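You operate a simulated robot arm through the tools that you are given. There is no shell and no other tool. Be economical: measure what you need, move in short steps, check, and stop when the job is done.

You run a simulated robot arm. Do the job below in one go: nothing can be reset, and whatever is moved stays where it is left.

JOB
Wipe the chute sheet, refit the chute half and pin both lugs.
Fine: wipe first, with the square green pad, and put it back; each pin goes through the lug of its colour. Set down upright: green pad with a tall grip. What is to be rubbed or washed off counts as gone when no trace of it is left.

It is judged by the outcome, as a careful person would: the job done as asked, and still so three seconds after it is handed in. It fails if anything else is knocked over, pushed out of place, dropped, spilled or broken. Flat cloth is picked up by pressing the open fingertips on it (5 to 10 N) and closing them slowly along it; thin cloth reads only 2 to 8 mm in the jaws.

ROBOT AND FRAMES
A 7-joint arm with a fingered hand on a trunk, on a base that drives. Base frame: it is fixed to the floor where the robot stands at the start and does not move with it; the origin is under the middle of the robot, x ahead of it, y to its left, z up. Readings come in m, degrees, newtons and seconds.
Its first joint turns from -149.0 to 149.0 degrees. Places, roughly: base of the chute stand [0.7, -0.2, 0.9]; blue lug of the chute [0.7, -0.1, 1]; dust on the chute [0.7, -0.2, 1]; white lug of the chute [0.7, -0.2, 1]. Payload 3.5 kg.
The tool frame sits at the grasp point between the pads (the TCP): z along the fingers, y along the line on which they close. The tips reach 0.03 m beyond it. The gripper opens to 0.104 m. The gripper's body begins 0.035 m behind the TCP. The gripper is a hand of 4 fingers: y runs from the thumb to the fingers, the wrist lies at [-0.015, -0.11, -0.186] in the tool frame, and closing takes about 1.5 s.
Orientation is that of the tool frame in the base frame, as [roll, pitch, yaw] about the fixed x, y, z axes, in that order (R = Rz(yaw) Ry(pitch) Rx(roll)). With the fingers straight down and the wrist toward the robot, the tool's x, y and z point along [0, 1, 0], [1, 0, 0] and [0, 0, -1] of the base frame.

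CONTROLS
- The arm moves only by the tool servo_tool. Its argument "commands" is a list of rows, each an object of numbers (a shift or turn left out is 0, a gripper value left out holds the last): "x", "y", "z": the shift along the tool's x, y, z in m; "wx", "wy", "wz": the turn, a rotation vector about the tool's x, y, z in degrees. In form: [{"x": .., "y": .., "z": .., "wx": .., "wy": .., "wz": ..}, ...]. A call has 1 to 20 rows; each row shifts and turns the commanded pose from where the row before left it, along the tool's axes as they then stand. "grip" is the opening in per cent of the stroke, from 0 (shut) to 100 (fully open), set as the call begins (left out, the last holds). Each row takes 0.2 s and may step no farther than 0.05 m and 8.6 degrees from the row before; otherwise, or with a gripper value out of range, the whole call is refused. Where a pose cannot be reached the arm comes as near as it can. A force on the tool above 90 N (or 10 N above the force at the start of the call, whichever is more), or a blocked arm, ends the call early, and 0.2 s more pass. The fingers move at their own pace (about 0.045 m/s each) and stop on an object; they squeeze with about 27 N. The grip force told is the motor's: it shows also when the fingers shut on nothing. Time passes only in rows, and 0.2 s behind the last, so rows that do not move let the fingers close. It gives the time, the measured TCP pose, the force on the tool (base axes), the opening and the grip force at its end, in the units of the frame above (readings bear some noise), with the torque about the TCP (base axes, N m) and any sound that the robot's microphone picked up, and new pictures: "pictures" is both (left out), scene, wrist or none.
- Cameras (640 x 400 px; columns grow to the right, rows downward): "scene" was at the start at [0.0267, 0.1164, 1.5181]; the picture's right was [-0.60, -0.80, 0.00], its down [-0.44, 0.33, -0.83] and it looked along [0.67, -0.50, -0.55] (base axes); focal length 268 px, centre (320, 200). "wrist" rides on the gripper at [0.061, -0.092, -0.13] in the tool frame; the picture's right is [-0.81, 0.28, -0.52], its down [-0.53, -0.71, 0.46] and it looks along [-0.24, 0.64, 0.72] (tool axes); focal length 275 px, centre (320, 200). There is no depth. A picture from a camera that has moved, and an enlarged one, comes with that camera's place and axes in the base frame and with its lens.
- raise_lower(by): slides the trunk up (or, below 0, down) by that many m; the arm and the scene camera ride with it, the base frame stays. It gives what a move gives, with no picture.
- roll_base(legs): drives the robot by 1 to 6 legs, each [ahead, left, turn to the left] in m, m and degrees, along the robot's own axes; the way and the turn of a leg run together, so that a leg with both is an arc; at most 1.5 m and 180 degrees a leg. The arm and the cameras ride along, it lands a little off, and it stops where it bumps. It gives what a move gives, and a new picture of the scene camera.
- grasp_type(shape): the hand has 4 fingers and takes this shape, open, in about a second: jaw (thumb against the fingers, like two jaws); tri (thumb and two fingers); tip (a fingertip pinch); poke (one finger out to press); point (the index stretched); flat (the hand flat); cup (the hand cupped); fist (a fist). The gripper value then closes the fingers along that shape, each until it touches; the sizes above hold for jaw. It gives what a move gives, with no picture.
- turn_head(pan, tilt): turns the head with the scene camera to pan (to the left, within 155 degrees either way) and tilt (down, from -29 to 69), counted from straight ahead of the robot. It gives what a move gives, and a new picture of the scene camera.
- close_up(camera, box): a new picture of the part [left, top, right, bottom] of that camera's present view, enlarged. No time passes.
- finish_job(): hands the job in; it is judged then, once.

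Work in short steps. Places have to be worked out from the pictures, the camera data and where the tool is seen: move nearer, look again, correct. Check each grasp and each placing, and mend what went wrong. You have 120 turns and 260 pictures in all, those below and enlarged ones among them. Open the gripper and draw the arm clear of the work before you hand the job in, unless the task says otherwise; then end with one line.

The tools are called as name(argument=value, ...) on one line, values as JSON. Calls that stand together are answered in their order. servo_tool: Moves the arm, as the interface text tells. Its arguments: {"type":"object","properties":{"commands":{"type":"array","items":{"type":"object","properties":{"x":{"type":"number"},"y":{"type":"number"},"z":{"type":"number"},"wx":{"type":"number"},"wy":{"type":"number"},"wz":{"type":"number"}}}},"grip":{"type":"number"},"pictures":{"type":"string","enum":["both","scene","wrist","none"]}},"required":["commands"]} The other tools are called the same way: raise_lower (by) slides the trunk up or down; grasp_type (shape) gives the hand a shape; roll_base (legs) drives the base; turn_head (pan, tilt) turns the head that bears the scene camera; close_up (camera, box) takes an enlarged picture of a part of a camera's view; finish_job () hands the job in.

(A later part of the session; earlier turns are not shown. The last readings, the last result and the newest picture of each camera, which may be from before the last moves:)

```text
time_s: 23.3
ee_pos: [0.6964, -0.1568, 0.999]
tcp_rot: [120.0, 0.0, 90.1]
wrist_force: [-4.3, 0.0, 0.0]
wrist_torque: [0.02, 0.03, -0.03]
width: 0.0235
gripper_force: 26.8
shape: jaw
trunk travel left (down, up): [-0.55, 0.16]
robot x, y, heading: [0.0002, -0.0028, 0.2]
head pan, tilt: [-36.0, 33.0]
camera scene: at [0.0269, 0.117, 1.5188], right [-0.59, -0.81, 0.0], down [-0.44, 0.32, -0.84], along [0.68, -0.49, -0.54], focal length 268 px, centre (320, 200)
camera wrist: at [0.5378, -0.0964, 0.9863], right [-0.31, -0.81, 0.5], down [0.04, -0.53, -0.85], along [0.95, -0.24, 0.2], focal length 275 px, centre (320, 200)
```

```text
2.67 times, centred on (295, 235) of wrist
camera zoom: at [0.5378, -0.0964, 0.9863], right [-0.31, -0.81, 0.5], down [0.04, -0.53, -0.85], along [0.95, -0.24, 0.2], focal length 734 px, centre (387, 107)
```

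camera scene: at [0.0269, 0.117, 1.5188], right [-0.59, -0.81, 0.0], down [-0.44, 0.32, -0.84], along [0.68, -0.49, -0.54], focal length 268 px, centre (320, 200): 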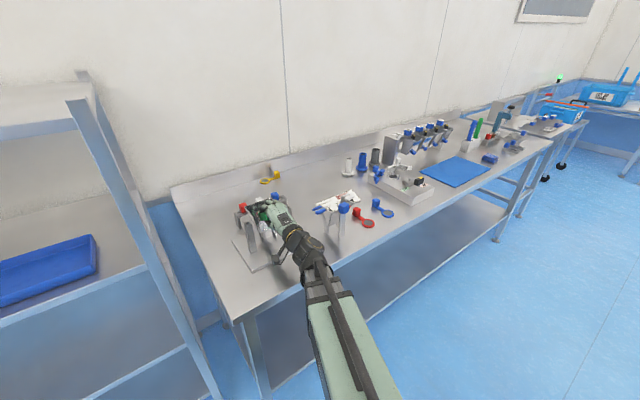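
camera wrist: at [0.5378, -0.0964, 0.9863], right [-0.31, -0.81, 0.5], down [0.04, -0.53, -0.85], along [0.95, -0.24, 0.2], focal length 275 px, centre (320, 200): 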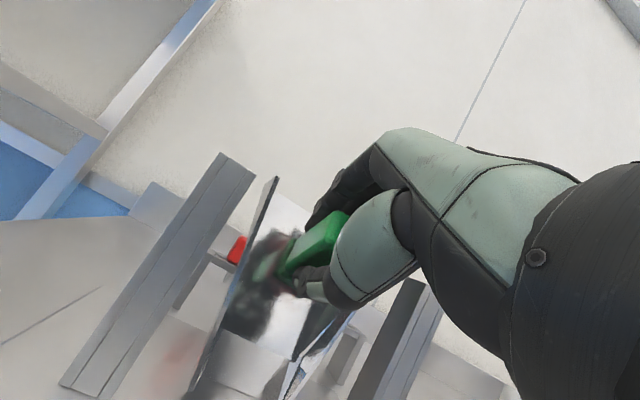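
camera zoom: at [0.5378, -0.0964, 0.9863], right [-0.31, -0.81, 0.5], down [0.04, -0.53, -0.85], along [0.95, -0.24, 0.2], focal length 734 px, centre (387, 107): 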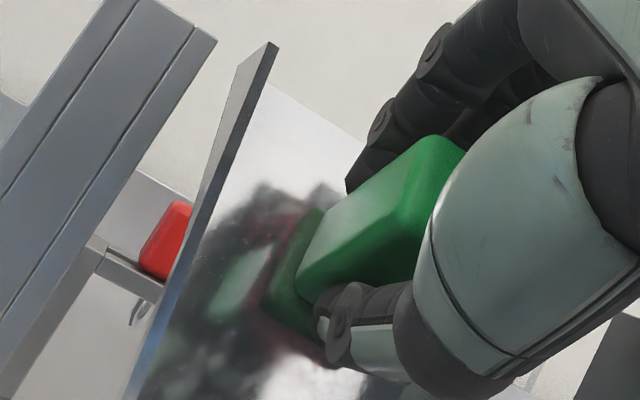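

The dust is fading. I stroke along the left side (base +y 12 mm), up and down, then back to centre.

servo_tool(commands=[{"x": 0.006}, {"x": 0.006}, {"y": 0.008}, {"y": 0.008}, {"y": 0.006}, {"y": -0.008}, {"y": -0.008}, {"y": -0.008}, {"y": -0.008}, {"y": -0.008}, {"y": 0.008}, {"y": 0.008}, {"y": 0.002}, {"x": -0.006}, {"x": -0.006}, {}], pictures="none")

servo_tool(commands=[{"x": -0.005}, {}], pictures="wrist")

close_up(camera="scene", box=[230, 180, 310, 240])

```text
time_s: 26.7
ee_pos: [0.6969, -0.1585, 1.0]
tcp_rot: [120.1, 0.0, 90.1]
wrist_force: [-1.4, -0.6, 0.8]
wrist_torque: [0.02, -0.02, 0.02]
width: 0.0233
gripper_force: 27.4
shape: jaw
trunk travel left (down, up): [-0.55, 0.16]
robot x, y, heading: [0.0007, -0.0033, 0.2]
head pan, tilt: [-36.0, 33.0]
```

```text
time_s: 27.3
ee_pos: [0.6978, -0.1617, 0.9998]
tcp_rot: [119.9, 0.0, 90.0]
wrist_force: [-3.1, 1.6, 0.3]
wrist_torque: [0.01, -0.02, 0.06]
width: 0.0235
gripper_force: 26.7
shape: jaw
trunk travel left (down, up): [-0.55, 0.16]
robot x, y, heading: [0.0014, -0.0018, 0.1]
head pan, tilt: [-36.0, 33.0]
camera wrist: at [0.5381, -0.1013, 0.9866], right [-0.31, -0.81, 0.5], down [0.04, -0.53, -0.85], along [0.95, -0.24, 0.2], focal length 275 px, centre (320, 200)
```

wrist: 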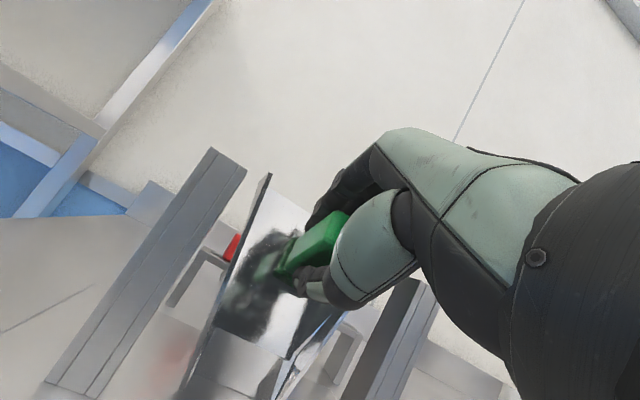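

```text
6.67 times, centred on (270, 210) of scene
camera zoom: at [0.027, 0.1172, 1.5188], right [-0.59, -0.81, 0.0], down [-0.44, 0.32, -0.84], along [0.68, -0.49, -0.54], focal length 1785 px, centre (653, 133)
```

zoom: 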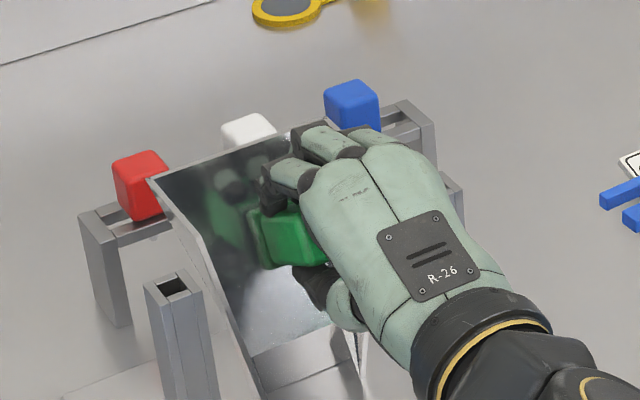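

No abnormal side load. I stroke along the right side, moving another 6 mm to -y.

servo_tool(commands=[{"x": -0.003}, {"x": -0.003}, {"y": 0.008}, {"y": 0.008}, {"y": -0.008}, {"y": -0.008}, {"y": -0.008}, {"y": -0.008}, {"y": 0.008}, {"y": 0.008}, {"x": 0.005}, {"x": 0.006}, {}], pictures="none")

servo_tool(commands=[{"z": -0.01}, {"z": -0.02}, {"z": -0.02}, {"z": -0.02}, {"y": 0.03}, {"y": 0.03}, {"y": 0.03}, {"y": 0.03}, {}])

close_up(camera="scene", box=[230, 180, 310, 240])

close_up(camera="wrist", box=[60, 280, 320, 400])

```text
time_s: 30.1
ee_pos: [0.6968, -0.1573, 0.9989]
tcp_rot: [119.9, 0.0, 90.1]
wrist_force: [-2.0, -0.7, 0.7]
wrist_torque: [-0.01, 0.02, -0.01]
width: 0.0234
gripper_force: 27.2
shape: jaw
trunk travel left (down, up): [-0.55, 0.16]
robot x, y, heading: [-0.0009, 0.0005, 0.0]
head pan, tilt: [-36.0, 33.0]
```

```text
time_s: 32.1
ee_pos: [0.6963, -0.1579, 1.1375]
tcp_rot: [120.0, 0.0, 90.0]
wrist_force: [0.0, 0.6, -1.0]
wrist_torque: [0.0, 0.03, 0.02]
width: 0.0232
gripper_force: 26.9
shape: jaw
trunk travel left (down, up): [-0.55, 0.16]
robot x, y, heading: [-0.0002, -0.004, 0.3]
head pan, tilt: [-36.0, 33.0]
camera scene: at [0.0275, 0.117, 1.5188], right [-0.59, -0.81, 0.0], down [-0.44, 0.32, -0.84], along [0.68, -0.49, -0.54], focal length 268 px, centre (320, 200)
camera wrist: at [0.5372, -0.097, 1.1241], right [-0.31, -0.81, 0.5], down [0.04, -0.53, -0.85], along [0.95, -0.24, 0.2], focal length 275 px, centre (320, 200)
```

scene: 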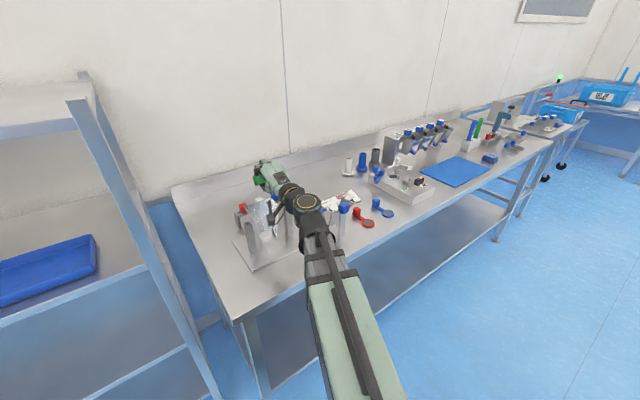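
wrist: 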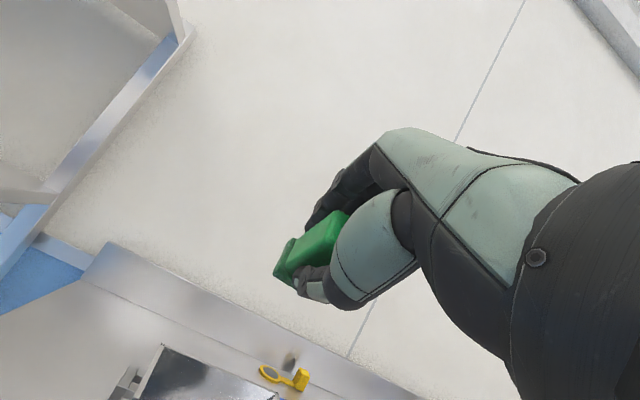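

```text
6.67 times, centred on (270, 210) of scene
camera zoom: at [0.0275, 0.117, 1.5188], right [-0.59, -0.81, 0.0], down [-0.44, 0.32, -0.84], along [0.68, -0.49, -0.54], focal length 1785 px, centre (653, 133)
```

zoom: 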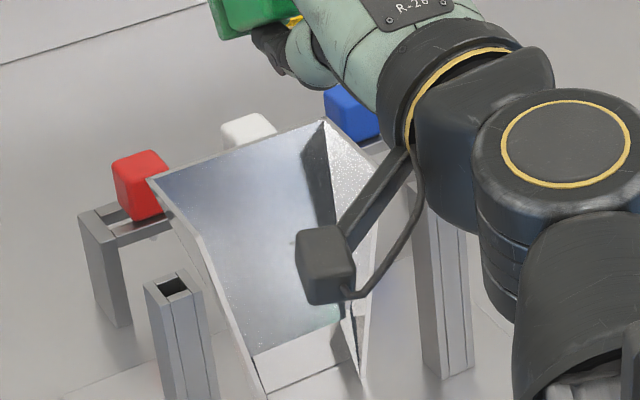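

```text
2.46 times, centred on (190, 340) of wrist
camera zoom: at [0.5372, -0.097, 1.1241], right [-0.31, -0.81, 0.5], down [0.04, -0.53, -0.85], along [0.95, -0.24, 0.2], focal length 678 px, centre (640, -145)
```

zoom: 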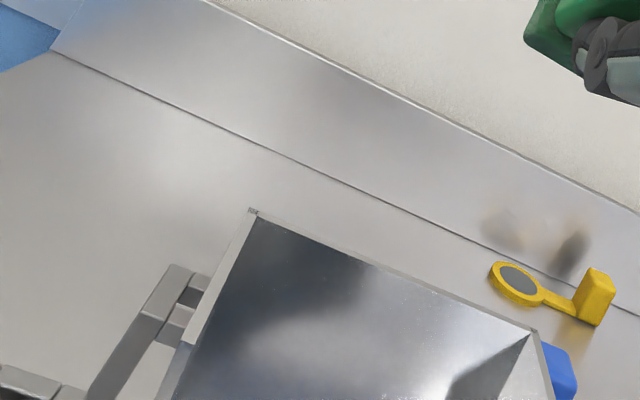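

The red is gone where visible. I back off, turn the pad upright and carry it over its place, then inspect the sheet.

servo_tool(commands=[{"y": 0.009, "z": -0.034}, {"y": 0.009, "z": -0.034}, {"wx": 8.5}, {"wx": 8.5}, {"wx": 8.5}, {"wx": 8.5}, {"wx": 8.5}, {"wx": 8.5}, {"wx": 8.5}, {"wx": 0.5}, {"x": 0.0345, "y": -0.009}, {"x": 0.0345, "y": -0.009}, {"x": 0.0345, "y": -0.009}, {"x": 0.0345, "y": -0.009}, {"x": 0.0345, "y": -0.009}, {}, {}], pictures="none")

turn_head(pan=-15, tilt=50)

```text
time_s: 35.7
ee_pos: [0.6013, 0.0174, 1.1894]
tcp_rot: [-179.9, 0.1, 90.0]
wrist_force: [0.1, -0.3, -0.6]
wrist_torque: [-0.01, 0.01, -0.03]
width: 0.0234
gripper_force: 27.2
shape: jaw
trunk travel left (down, up): [-0.55, 0.16]
robot x, y, heading: [0.0002, -0.0011, -0.1]
head pan, tilt: [-36.0, 33.0]
```

```text
time_s: 36.5
ee_pos: [0.6014, 0.0168, 1.1889]
tcp_rot: [179.9, 0.1, 90.0]
wrist_force: [0.1, 0.1, 0.4]
wrist_torque: [-0.01, 0.02, 0.02]
width: 0.0235
gripper_force: 27.1
shape: jaw
trunk travel left (down, up): [-0.55, 0.16]
robot x, y, heading: [0.0012, 0.0026, -0.2]
head pan, tilt: [-15.0, 50.0]
camera scene: at [0.0298, 0.1495, 1.494], right [-0.26, -0.97, 0.0], down [-0.74, 0.2, -0.64], along [0.62, -0.17, -0.77], focal length 268 px, centre (320, 200)
```

scene: 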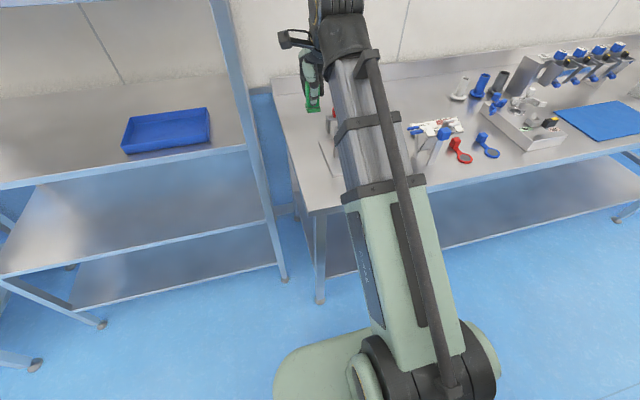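

I descend partway over the pad's place, which also unblocks the view of the sheet.

servo_tool(commands=[{"x": -0.0025, "y": -0.002, "z": 0.04}, {"z": 0.045}, {"z": 0.045}, {"z": 0.045}, {"z": 0.025}, {}, {}], pictures="wrist")

close_up(camera="scene", box=[310, 85, 410, 185])

close_up(camera="wrist", box=[260, 100, 640, 340])

```text
time_s: 38.1
ee_pos: [0.6018, 0.012, 0.987]
tcp_rot: [-180.0, 0.0, 90.0]
wrist_force: [-0.5, 0.6, -0.4]
wrist_torque: [-0.01, 0.01, 0.01]
width: 0.0235
gripper_force: 27.2
shape: jaw
trunk travel left (down, up): [-0.55, 0.16]
robot x, y, heading: [-0.0023, 0.0025, -0.0]
head pan, tilt: [-15.0, 50.0]
camera wrist: at [0.5092, 0.0735, 1.1184], right [0.28, -0.81, 0.52], down [-0.71, -0.53, -0.46], along [0.64, -0.24, -0.72], focal length 275 px, centre (320, 200)
```

wrist: 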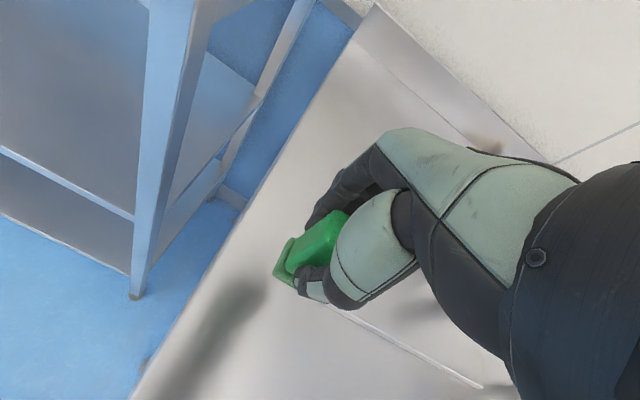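

```text
4.00 times, centred on (360, 135) of scene
camera zoom: at [0.0297, 0.1495, 1.494], right [-0.26, -0.97, 0.0], down [-0.74, 0.2, -0.64], along [0.62, -0.17, -0.77], focal length 1071 px, centre (160, 460)
```

zoom: 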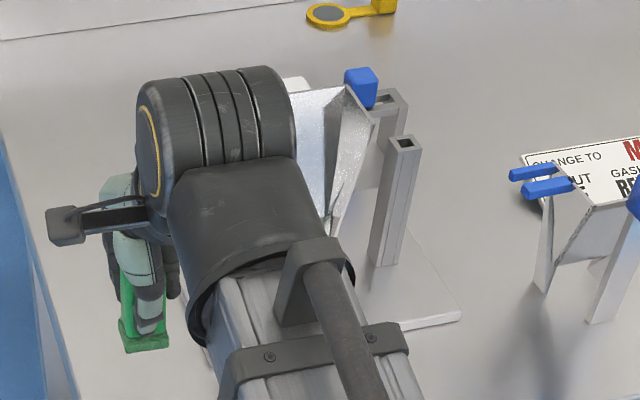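

```text
1.67 times, centred on (450, 220) of wrist
camera zoom: at [0.5092, 0.0735, 1.1184], right [0.28, -0.81, 0.52], down [-0.71, -0.53, -0.46], along [0.64, -0.24, -0.72], focal length 459 px, centre (103, 167)
```

zoom: 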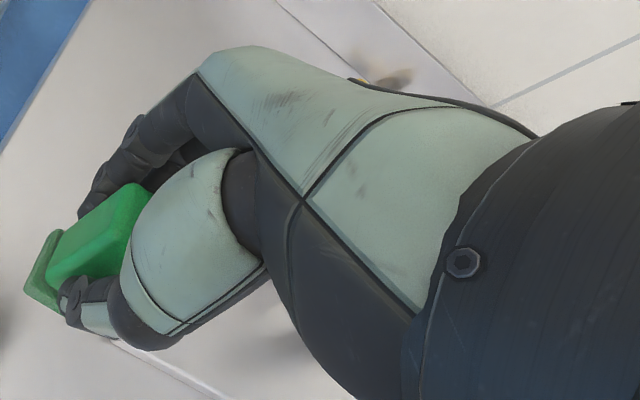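

The sheet is still hidden by the wrist; I raise and shift left to inspect it before letting go of the pad.

servo_tool(commands=[{"z": -0.04}, {"z": -0.04}, {"z": -0.04}, {"z": -0.04}, {"x": 0.04}, {"x": 0.04}, {"x": 0.04}, {"x": 0.04}, {}], pictures="wrist")

close_up(camera="scene", box=[310, 85, 410, 185])

close_up(camera="wrist", box=[360, 250, 560, 400])

```text
time_s: 40.1
ee_pos: [0.5991, 0.1723, 1.15]
tcp_rot: [-179.9, 0.0, 90.0]
wrist_force: [0.2, 0.9, -1.2]
wrist_torque: [0.01, 0.01, -0.02]
width: 0.0234
gripper_force: 26.6
shape: jaw
trunk travel left (down, up): [-0.55, 0.16]
robot x, y, heading: [0.0002, 0.002, -0.1]
head pan, tilt: [-15.0, 50.0]
camera wrist: at [0.5066, 0.2341, 1.2808], right [0.27, -0.81, 0.52], down [-0.71, -0.53, -0.46], along [0.64, -0.24, -0.72], focal length 275 px, centre (320, 200)
```

wrist: 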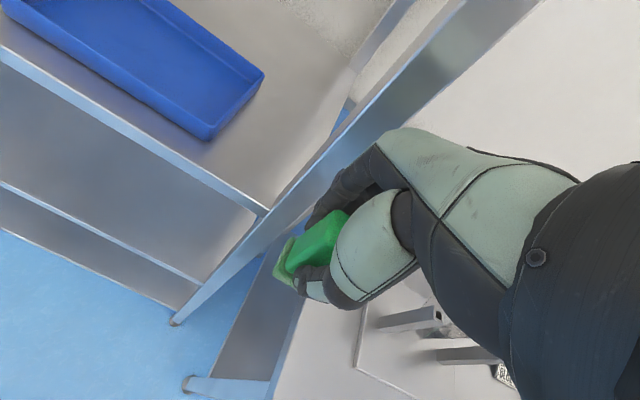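

```text
4.00 times, centred on (360, 135) of scene
camera zoom: at [0.0297, 0.1497, 1.494], right [-0.26, -0.97, 0.0], down [-0.74, 0.2, -0.64], along [0.62, -0.17, -0.77], focal length 1071 px, centre (160, 460)
```

zoom: 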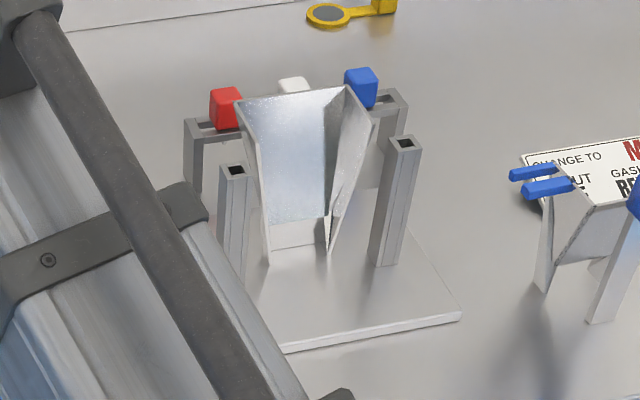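

```text
2.67 times, centred on (460, 325) of wrist
camera zoom: at [0.5066, 0.2341, 1.2808], right [0.27, -0.81, 0.52], down [-0.71, -0.53, -0.46], along [0.64, -0.24, -0.72], focal length 734 px, centre (-53, -133)
```

zoom: 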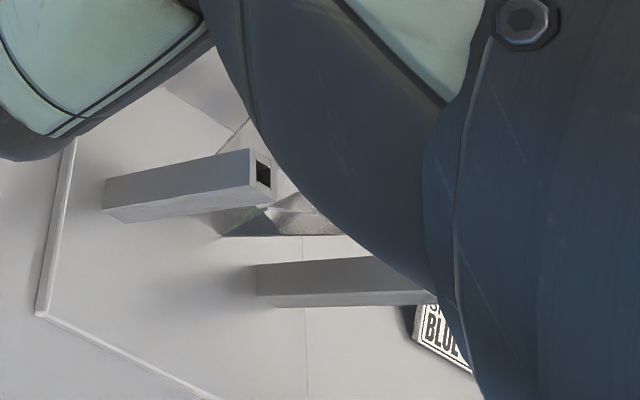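

One more magnified look at the sheet to be sure no trace is left.

close_up(camera="scene", box=[360, 100, 410, 150])

close_up(camera="scene", box=[365, 103, 397, 143])

close_up(camera="scene", box=[330, 100, 380, 145])

```text
8.00 times, centred on (385, 125) of scene
camera zoom: at [0.0297, 0.1497, 1.494], right [-0.26, -0.97, 0.0], down [-0.74, 0.2, -0.64], along [0.62, -0.17, -0.77], focal length 2142 px, centre (-200, 800)
```

zoom: 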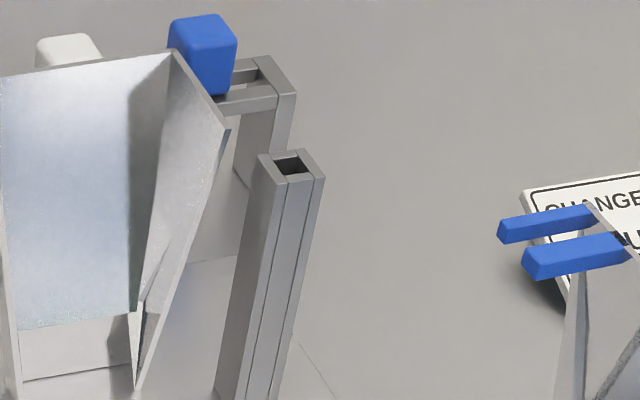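

```text
10.00 times, centred on (381, 123) of scene
camera zoom: at [0.0297, 0.1497, 1.494], right [-0.26, -0.97, 0.0], down [-0.74, 0.2, -0.64], along [0.62, -0.17, -0.77], focal length 2677 px, centre (-290, 970)
```

zoom: 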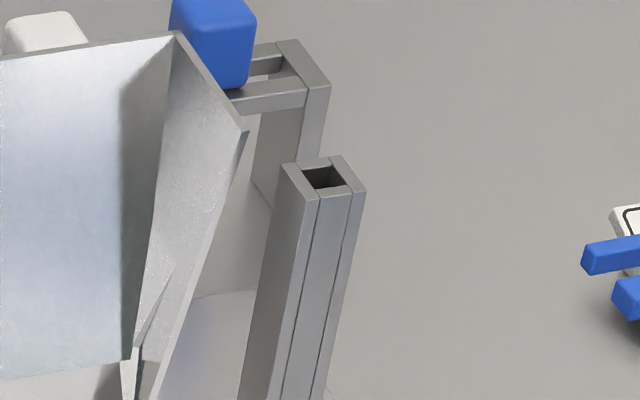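

```text
8.89 times, centred on (355, 122) of scene
camera zoom: at [0.0297, 0.1497, 1.494], right [-0.26, -0.97, 0.0], down [-0.74, 0.2, -0.64], along [0.62, -0.17, -0.77], focal length 2380 px, centre (9, 889)
```

zoom: 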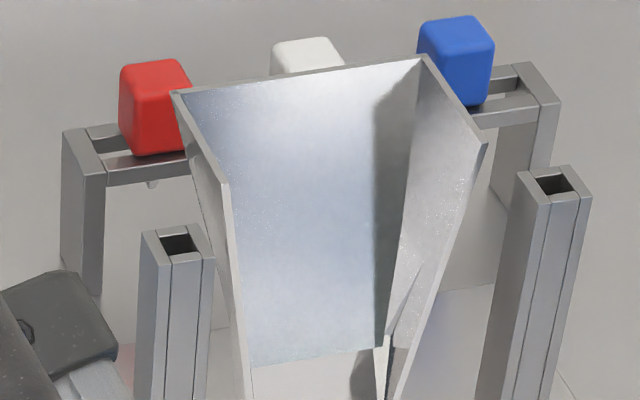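

The sheet is clean. I carry the pad back over its place and lower it to just above the table.

servo_tool(commands=[{"x": -0.0395}, {"x": -0.0395}, {"x": -0.0395}, {"x": -0.0395}, {"z": 0.045}, {"z": 0.045}, {"z": 0.045}, {"z": 0.045}, {"z": 0.02}, {"z": 0.009}, {}, {}], pictures="none")

```text
time_s: 42.7
ee_pos: [0.6002, 0.0146, 0.9403]
tcp_rot: [180.0, 0.0, 90.0]
wrist_force: [-0.6, 0.8, -0.4]
wrist_torque: [0.01, 0.02, -0.02]
width: 0.0234
gripper_force: 27.1
shape: jaw
trunk travel left (down, up): [-0.55, 0.16]
robot x, y, heading: [-0.0028, 0.0027, 0.1]
head pan, tilt: [-15.0, 50.0]
```

In place; I lower in 2 mm steps until touch.

servo_tool(commands=[{"z": 0.002}, {"z": 0.002}, {"z": 0.002}, {}], pictures="none")

```text
time_s: 43.7
ee_pos: [0.6002, 0.0152, 0.9325]
tcp_rot: [-180.0, -0.1, 89.9]
wrist_force: [0.4, 0.3, 0.2]
wrist_torque: [0.04, 0.01, -0.01]
width: 0.0232
gripper_force: 27.1
shape: jaw
trunk travel left (down, up): [-0.55, 0.16]
robot x, y, heading: [-0.002, -0.0007, 0.0]
head pan, tilt: [-15.0, 50.0]
```

One or two mm more until there is a contact force.

servo_tool(commands=[{"z": 0.001}, {"z": 0.001}, {}], pictures="wrist")

close_up(camera="wrist", box=[240, 190, 400, 320])

```text
time_s: 44.5
ee_pos: [0.599, 0.015, 0.9314]
tcp_rot: [180.0, 0.0, 90.0]
wrist_force: [0.0, -0.1, 11.0]
wrist_torque: [-0.05, -0.11, 0.01]
width: 0.0236
gripper_force: 27.0
shape: jaw
trunk travel left (down, up): [-0.55, 0.16]
robot x, y, heading: [-0.0008, 0.0031, -0.1]
head pan, tilt: [-15.0, 50.0]
camera wrist: at [0.5072, 0.0759, 1.0627], right [0.27, -0.81, 0.52], down [-0.71, -0.53, -0.46], along [0.65, -0.24, -0.72], focal length 275 px, centre (320, 200)
```

wrist: 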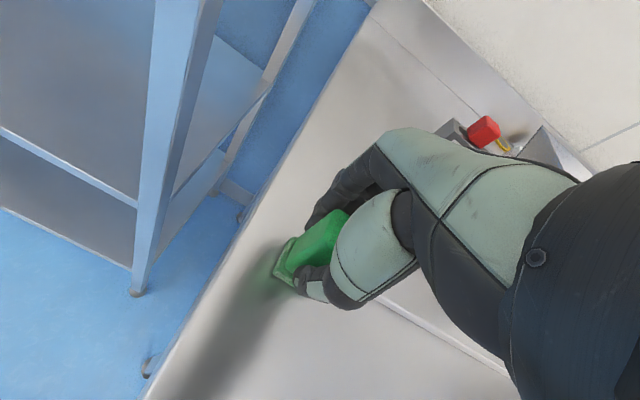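

```text
3.08 times, centred on (320, 255) of wrist
camera zoom: at [0.5072, 0.0759, 1.0627], right [0.27, -0.81, 0.52], down [-0.71, -0.53, -0.46], along [0.65, -0.24, -0.72], focal length 847 px, centre (320, 31)
```

zoom: 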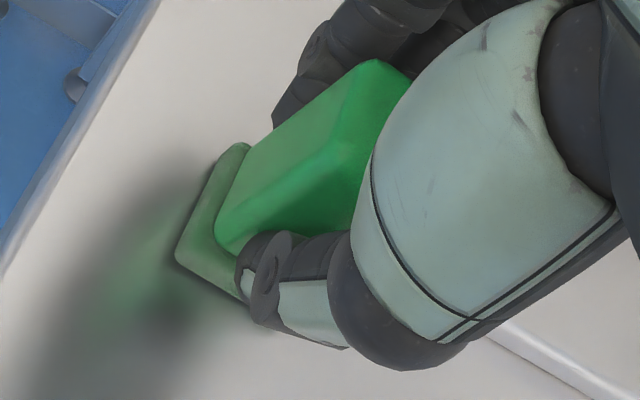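

The pad rests on the table (11 N); I ease up 1 mm, open, and lift the hand straight up.

servo_tool(commands=[{"z": -0.001}, {}, {}, {}, {}, {}, {}], grip=100, pictures="none")

servo_tool(commands=[{"z": -0.02}, {"z": -0.04}, {"z": -0.04}, {"z": -0.045}, {"z": -0.045}, {"z": -0.045}, {}])

```text
time_s: 46.1
ee_pos: [0.5994, 0.0149, 0.9328]
tcp_rot: [-180.0, 0.0, 90.0]
wrist_force: [1.0, 1.2, -0.7]
wrist_torque: [0.01, 0.0, -0.02]
width: 0.1037
gripper_force: 0.1
shape: jaw
trunk travel left (down, up): [-0.55, 0.16]
robot x, y, heading: [0.003, -0.0015, -0.2]
head pan, tilt: [-15.0, 50.0]
```

```text
time_s: 47.7
ee_pos: [0.6018, 0.0162, 1.1685]
tcp_rot: [-179.9, 0.0, 90.0]
wrist_force: [0.2, 0.0, 0.0]
wrist_torque: [0.02, 0.0, -0.02]
width: 0.1037
gripper_force: 0.0
shape: jaw
trunk travel left (down, up): [-0.55, 0.16]
robot x, y, heading: [0.0008, 0.0002, -0.1]
head pan, tilt: [-15.0, 50.0]
camera scene: at [0.0296, 0.1495, 1.494], right [-0.26, -0.97, 0.0], down [-0.74, 0.2, -0.64], along [0.62, -0.17, -0.77], focal length 268 px, centre (320, 200)
camera wrist: at [0.5099, 0.0771, 1.2989], right [0.28, -0.81, 0.52], down [-0.71, -0.53, -0.46], along [0.64, -0.24, -0.72], focal length 275 px, centre (320, 200)
```

scene: 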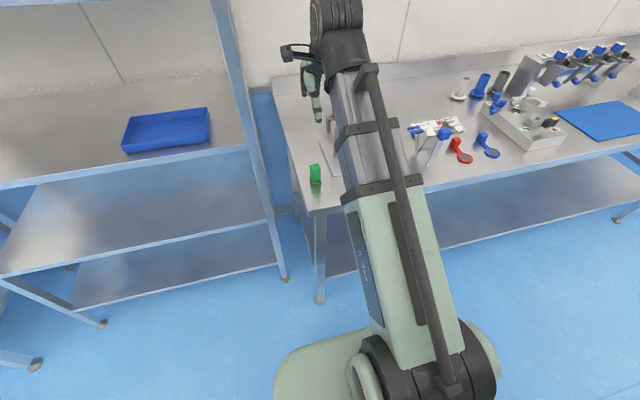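
wrist: 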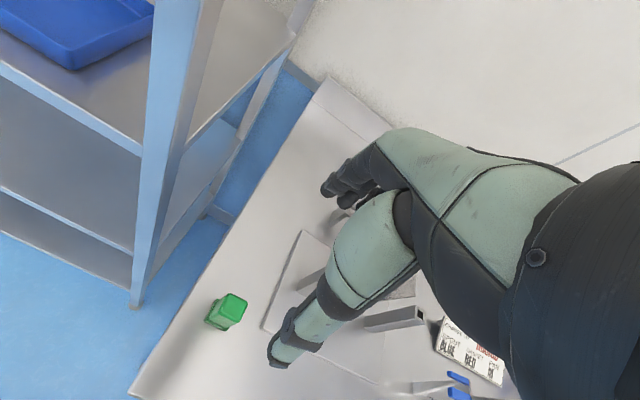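

The pad stands upright in its place. Now I go over toward the chute half for a closer look from above.

servo_tool(commands=[{"x": -0.04, "z": -0.015}, {"x": -0.04, "z": -0.015}, {"x": -0.04, "z": -0.015}, {"x": -0.04, "z": -0.015}, {"x": -0.04, "z": -0.01}, {"x": -0.04, "z": -0.01}, {"x": -0.04, "z": -0.01}, {"x": -0.04, "z": -0.01}, {"x": -0.04}, {"x": -0.04}, {"x": -0.04}, {}])

close_up(camera="wrist", box=[120, 220, 360, 400])

close_up(camera="scene", box=[300, 80, 480, 200])

```text
time_s: 50.3
ee_pos: [0.603, -0.4263, 1.2692]
tcp_rot: [-180.0, 0.0, 89.9]
wrist_force: [-0.1, -0.6, 0.5]
wrist_torque: [0.01, 0.02, 0.02]
width: 0.1038
gripper_force: 0.0
shape: jaw
trunk travel left (down, up): [-0.55, 0.16]
robot x, y, heading: [0.0, 0.0001, -0.2]
head pan, tilt: [-15.0, 50.0]
camera scene: at [0.0297, 0.1494, 1.494], right [-0.26, -0.97, 0.0], down [-0.74, 0.2, -0.64], along [0.62, -0.17, -0.77], focal length 268 px, centre (320, 200)
camera wrist: at [0.5097, -0.3645, 1.3995], right [0.28, -0.81, 0.52], down [-0.71, -0.53, -0.46], along [0.64, -0.24, -0.72], focal length 275 px, centre (320, 200)
```

scene: 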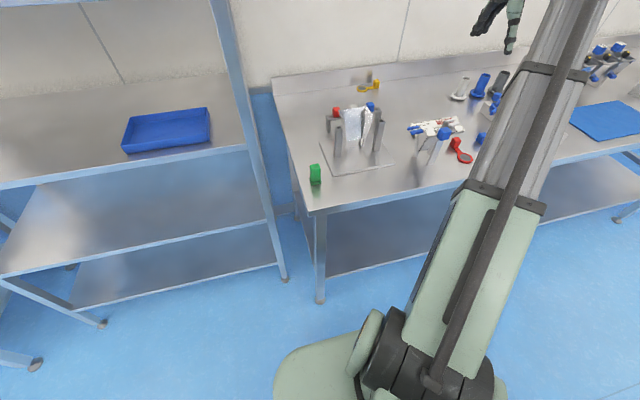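
wrist: 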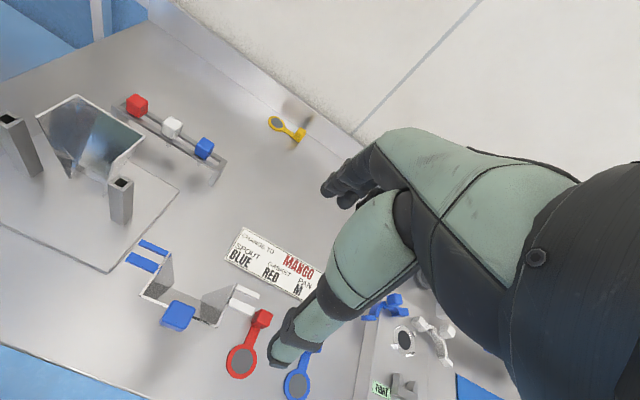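

```text
2.22 times, centred on (240, 310) of wrist
camera zoom: at [0.5097, -0.3645, 1.3995], right [0.28, -0.81, 0.52], down [-0.71, -0.53, -0.46], along [0.64, -0.24, -0.72], focal length 612 px, centre (498, -44)
```

zoom: 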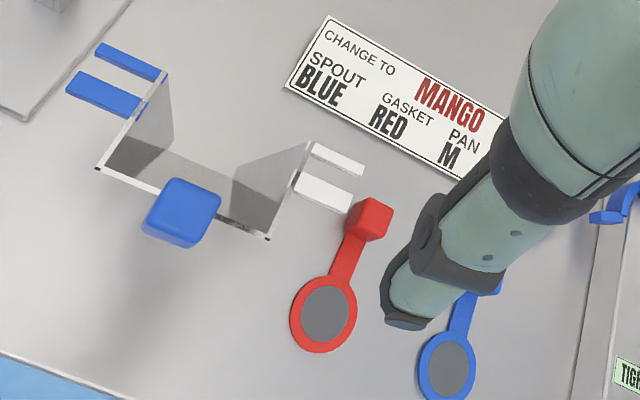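

```text
3.33 times, centred on (390, 140) of scene
camera zoom: at [0.0297, 0.1494, 1.494], right [-0.26, -0.97, 0.0], down [-0.74, 0.2, -0.64], along [0.62, -0.17, -0.77], focal length 892 px, centre (87, 400)
```

zoom: 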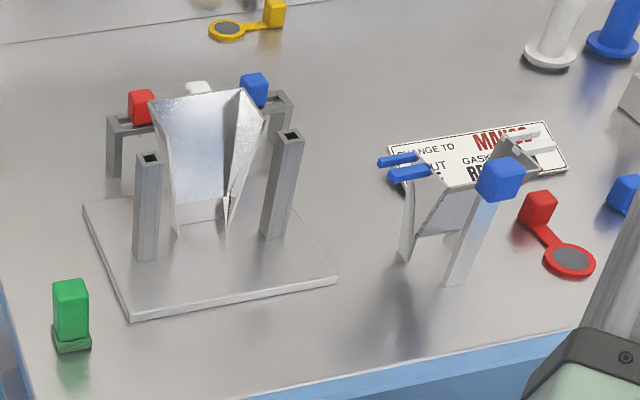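

I see the half well: cube grip at about (0.574,-0.379,1.011), forks at z≈0.995 centred (0.627,-0.3785), yawed ≈3°. I need the hand's finger layout to judge clearance in the funnel, so I look at the hand with the scene camera.

turn_head(pan=-33, tilt=25)

close_up(camera="scene", box=[300, 90, 420, 210])

close_up(camera="wrist", box=[250, 110, 450, 370])

```text
time_s: 51.2
ee_pos: [0.6027, -0.4252, 1.269]
tcp_rot: [180.0, 0.0, 90.0]
wrist_force: [0.0, 0.3, 0.3]
wrist_torque: [0.04, -0.04, 0.04]
width: 0.1037
gripper_force: 0.1
shape: jaw
trunk travel left (down, up): [-0.55, 0.16]
robot x, y, heading: [-0.0025, -0.0024, 0.2]
head pan, tilt: [-33.0, 25.0]
camera scene: at [0.0326, 0.1193, 1.5314], right [-0.54, -0.84, 0.0], down [-0.36, 0.23, -0.91], along [0.76, -0.49, -0.42], focal length 268 px, centre (320, 200)
```

scene: 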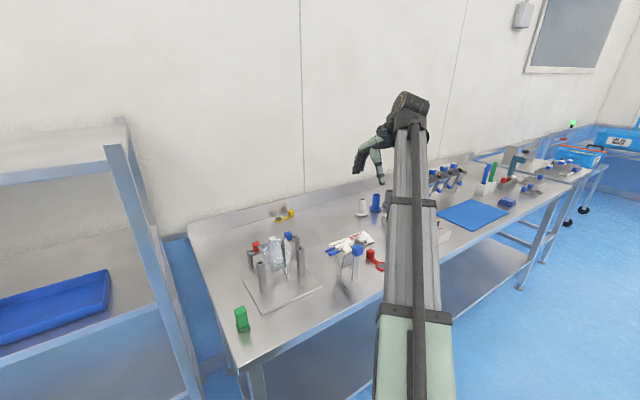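

```text
3.33 times, centred on (360, 150) of scene
camera zoom: at [0.0326, 0.1193, 1.5314], right [-0.54, -0.84, 0.0], down [-0.36, 0.23, -0.91], along [0.76, -0.49, -0.42], focal length 892 px, centre (187, 367)
```

zoom: 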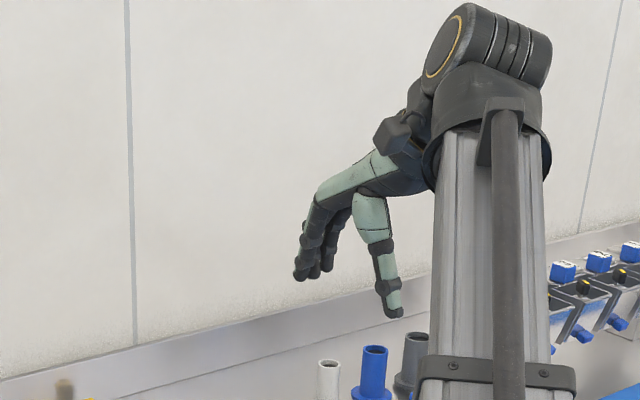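

```text
1.54 times, centred on (350, 240) of wrist
camera zoom: at [0.5099, -0.364, 1.3996], right [0.28, -0.81, 0.52], down [-0.71, -0.53, -0.46], along [0.64, -0.24, -0.72], focal length 424 px, centre (274, 138)
```

zoom: 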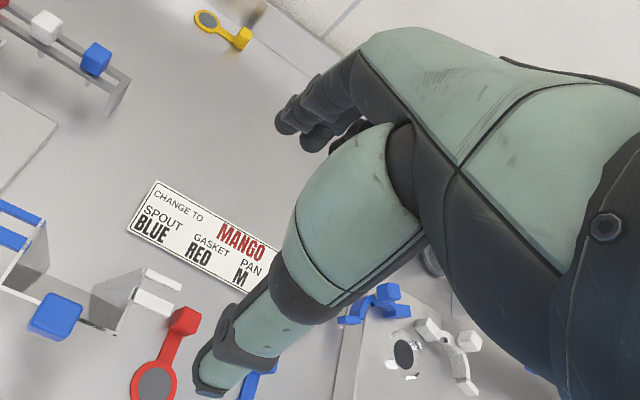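

The hand has three fingers and a thumb. I align yaw by 3° and go above the cube grip, slightly biased to +y so the outer finger clears the funnel wall.

servo_tool(commands=[{"x": 0.0168, "y": -0.0097, "z": 0.03}, {"x": 0.0168, "y": -0.0097, "z": 0.03}, {"x": 0.0168, "y": -0.0097, "z": 0.03}, {"z": 0.03}, {"z": 0.03}, {"wz": -3}, {}])

close_up(camera="scene", box=[300, 190, 400, 310])

close_up(camera="wrist", box=[140, 150, 400, 400])

```text
time_s: 52.8
ee_pos: [0.572, -0.3747, 1.1174]
tcp_rot: [180.0, 0.0, 93.0]
wrist_force: [0.1, -0.9, 0.1]
wrist_torque: [-0.02, 0.03, 0.03]
width: 0.1036
gripper_force: 0.0
shape: jaw
trunk travel left (down, up): [-0.55, 0.16]
robot x, y, heading: [-0.0017, 0.0033, -0.0]
head pan, tilt: [-33.0, 25.0]
camera scene: at [0.0326, 0.1192, 1.5315], right [-0.54, -0.84, 0.0], down [-0.35, 0.23, -0.91], along [0.76, -0.49, -0.42], focal length 268 px, centre (320, 200)
camera wrist: at [0.4771, -0.3185, 1.2482], right [0.32, -0.79, 0.52], down [-0.68, -0.57, -0.46], along [0.66, -0.21, -0.72], focal length 275 px, centre (320, 200)
```

scene: 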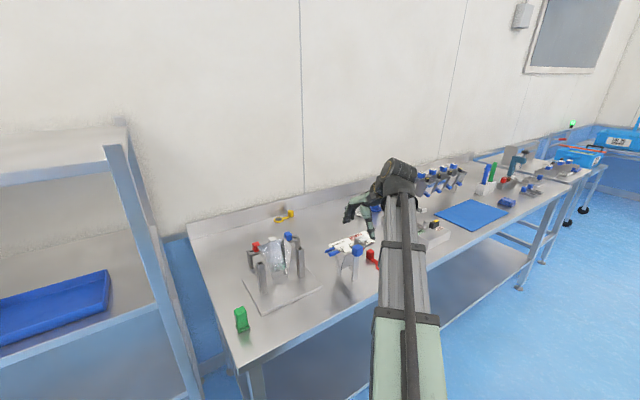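
wrist: 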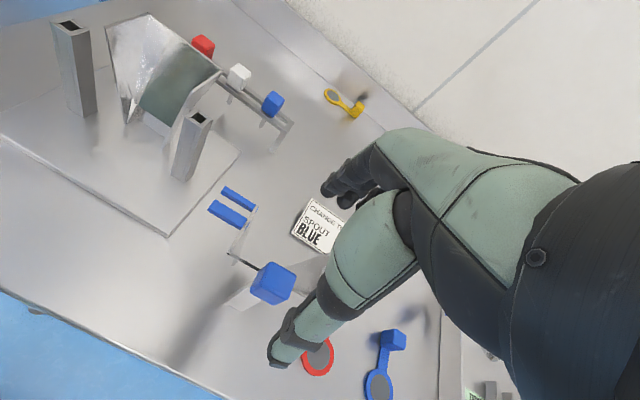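

```text
3.33 times, centred on (350, 250) of scene
camera zoom: at [0.0326, 0.1192, 1.5315], right [-0.54, -0.84, 0.0], down [-0.35, 0.23, -0.91], along [0.76, -0.49, -0.42], focal length 892 px, centre (220, 33)
```

zoom: 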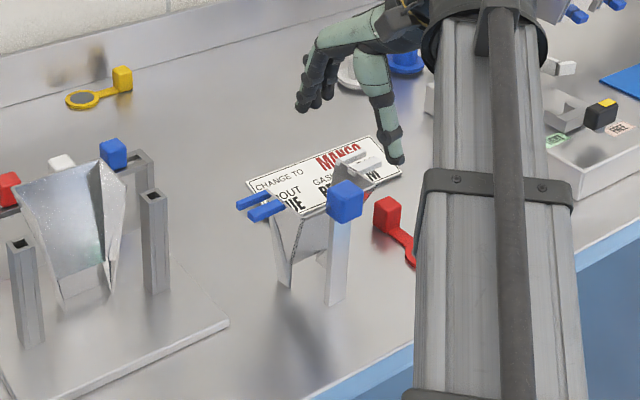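

```text
1.60 times, centred on (270, 275) of wrist
camera zoom: at [0.4771, -0.3185, 1.2482], right [0.32, -0.79, 0.52], down [-0.68, -0.57, -0.46], along [0.66, -0.21, -0.72], focal length 440 px, centre (400, 80)
```

zoom: 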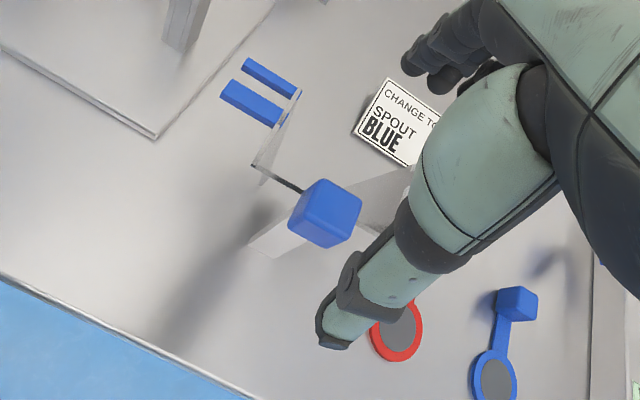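

Cube centre measured again at (0.578,-0.381). I fine-adjust and descend partway.

servo_tool(commands=[{"x": -0.0015, "y": 0.005, "z": 0.03}, {"z": 0.03}, {}, {}])

close_up(camera="scene", box=[300, 190, 400, 310])

close_up(camera="wrist", box=[200, 150, 400, 340])

```text
time_s: 53.8
ee_pos: [0.5796, -0.3759, 1.0574]
tcp_rot: [-179.9, 0.0, 93.1]
wrist_force: [0.3, -0.2, -0.7]
wrist_torque: [-0.01, 0.02, -0.02]
width: 0.1036
gripper_force: 0.0
shape: jaw
trunk travel left (down, up): [-0.55, 0.16]
robot x, y, heading: [-0.0, -0.0018, 0.1]
head pan, tilt: [-33.0, 25.0]
camera scene: at [0.0326, 0.1192, 1.5315], right [-0.54, -0.84, 0.0], down [-0.35, 0.23, -0.91], along [0.76, -0.49, -0.42], focal length 268 px, centre (320, 200)
camera wrist: at [0.4827, -0.3201, 1.1884], right [0.32, -0.8, 0.52], down [-0.68, -0.57, -0.46], along [0.66, -0.21, -0.72], focal length 275 px, centre (320, 200)
```

scene: 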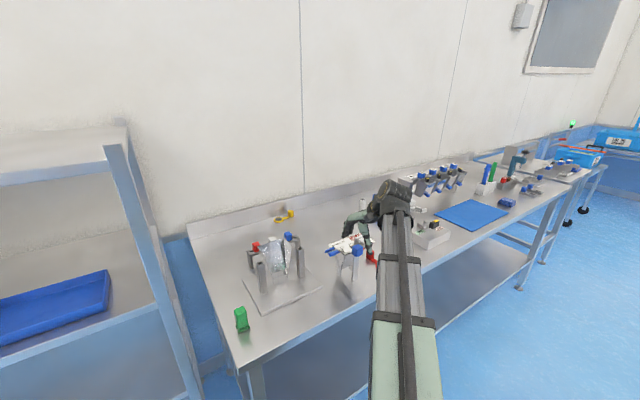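
wrist: 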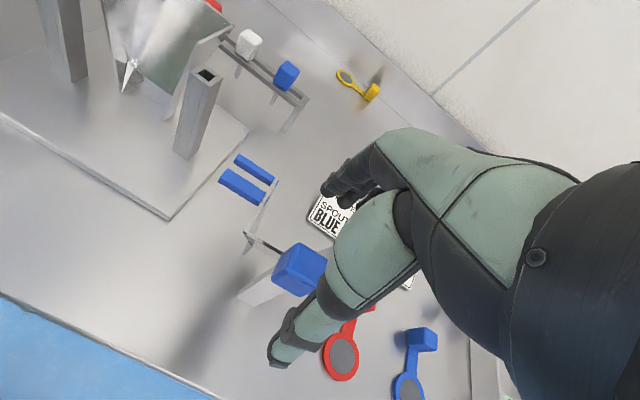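

```text
3.33 times, centred on (350, 250) of scene
camera zoom: at [0.0326, 0.1192, 1.5315], right [-0.54, -0.84, 0.0], down [-0.35, 0.23, -0.91], along [0.76, -0.49, -0.42], focal length 892 px, centre (220, 33)
```

zoom: 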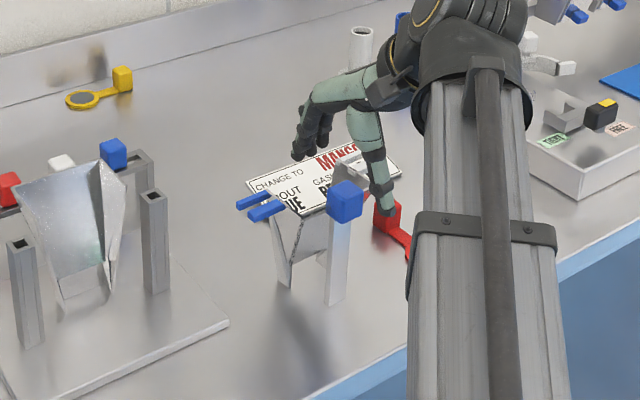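

```text
2.11 times, centred on (300, 245) of wrist
camera zoom: at [0.4827, -0.3201, 1.1884], right [0.32, -0.8, 0.52], down [-0.68, -0.57, -0.46], along [0.66, -0.21, -0.72], focal length 580 px, centre (362, 105)
```

zoom: 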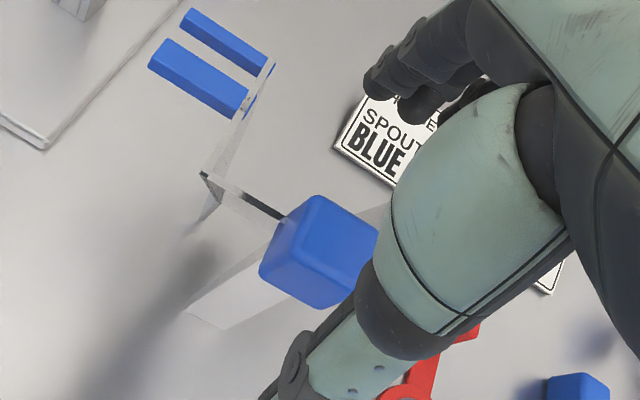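

Alignment holds (cube at (0.579,-0.381)). I descend to TCP z≈1.02 with the fingertips around the cube.

servo_tool(commands=[{"z": 0.015}, {"z": 0.012}, {"z": 0.01}, {}])

close_up(camera="scene", box=[310, 200, 390, 290])

close_up(camera="wrist", box=[220, 150, 420, 340])

```text
time_s: 54.8
ee_pos: [0.576, -0.3766, 1.0203]
tcp_rot: [179.9, -0.1, 93.1]
wrist_force: [0.3, -0.5, -0.5]
wrist_torque: [-0.03, 0.0, 0.0]
width: 0.1037
gripper_force: 0.0
shape: jaw
trunk travel left (down, up): [-0.55, 0.16]
robot x, y, heading: [0.0008, 0.0, 0.0]
head pan, tilt: [-33.0, 25.0]
camera scene: at [0.0326, 0.1192, 1.5315], right [-0.54, -0.84, 0.0], down [-0.35, 0.23, -0.91], along [0.76, -0.49, -0.42], focal length 268 px, centre (320, 200)
camera wrist: at [0.4817, -0.3207, 1.1512], right [0.32, -0.8, 0.52], down [-0.68, -0.57, -0.46], along [0.66, -0.21, -0.72], focal length 275 px, centre (320, 200)
```

scene: 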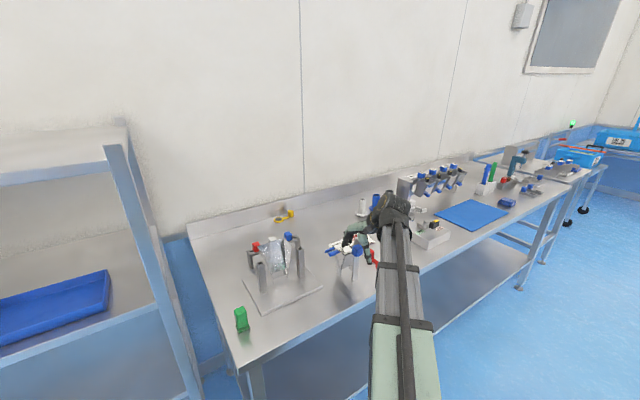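
wrist: 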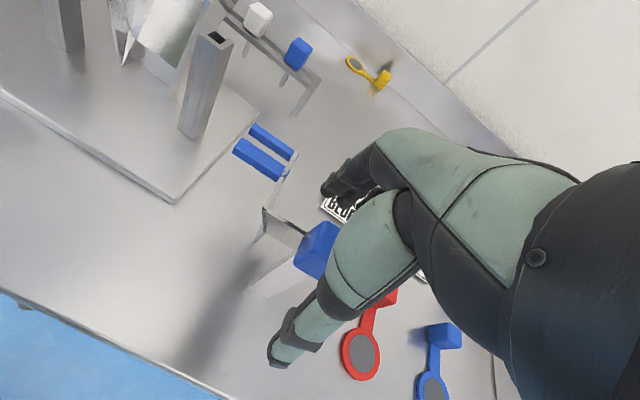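

```text
4.44 times, centred on (350, 245) of scene
camera zoom: at [0.0326, 0.1192, 1.5315], right [-0.54, -0.84, 0.0], down [-0.35, 0.23, -0.91], along [0.76, -0.49, -0.42], focal length 1190 px, centre (187, 0)
```

zoom: 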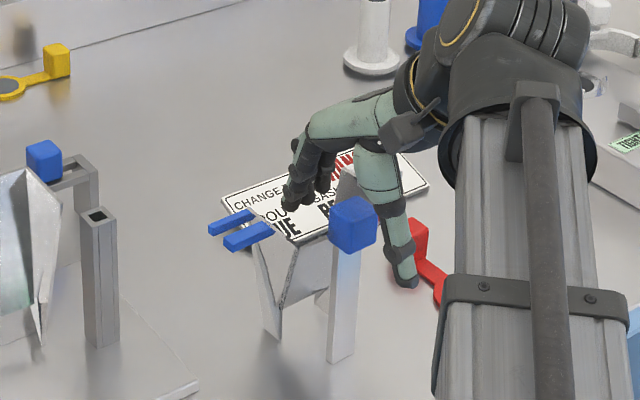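

```text
2.11 times, centred on (320, 245) of wrist
camera zoom: at [0.4817, -0.3207, 1.1512], right [0.32, -0.8, 0.52], down [-0.68, -0.57, -0.46], along [0.66, -0.21, -0.72], focal length 580 px, centre (320, 105)
```

zoom: 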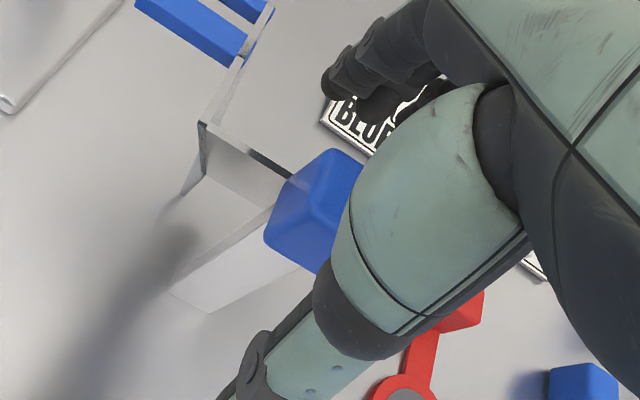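

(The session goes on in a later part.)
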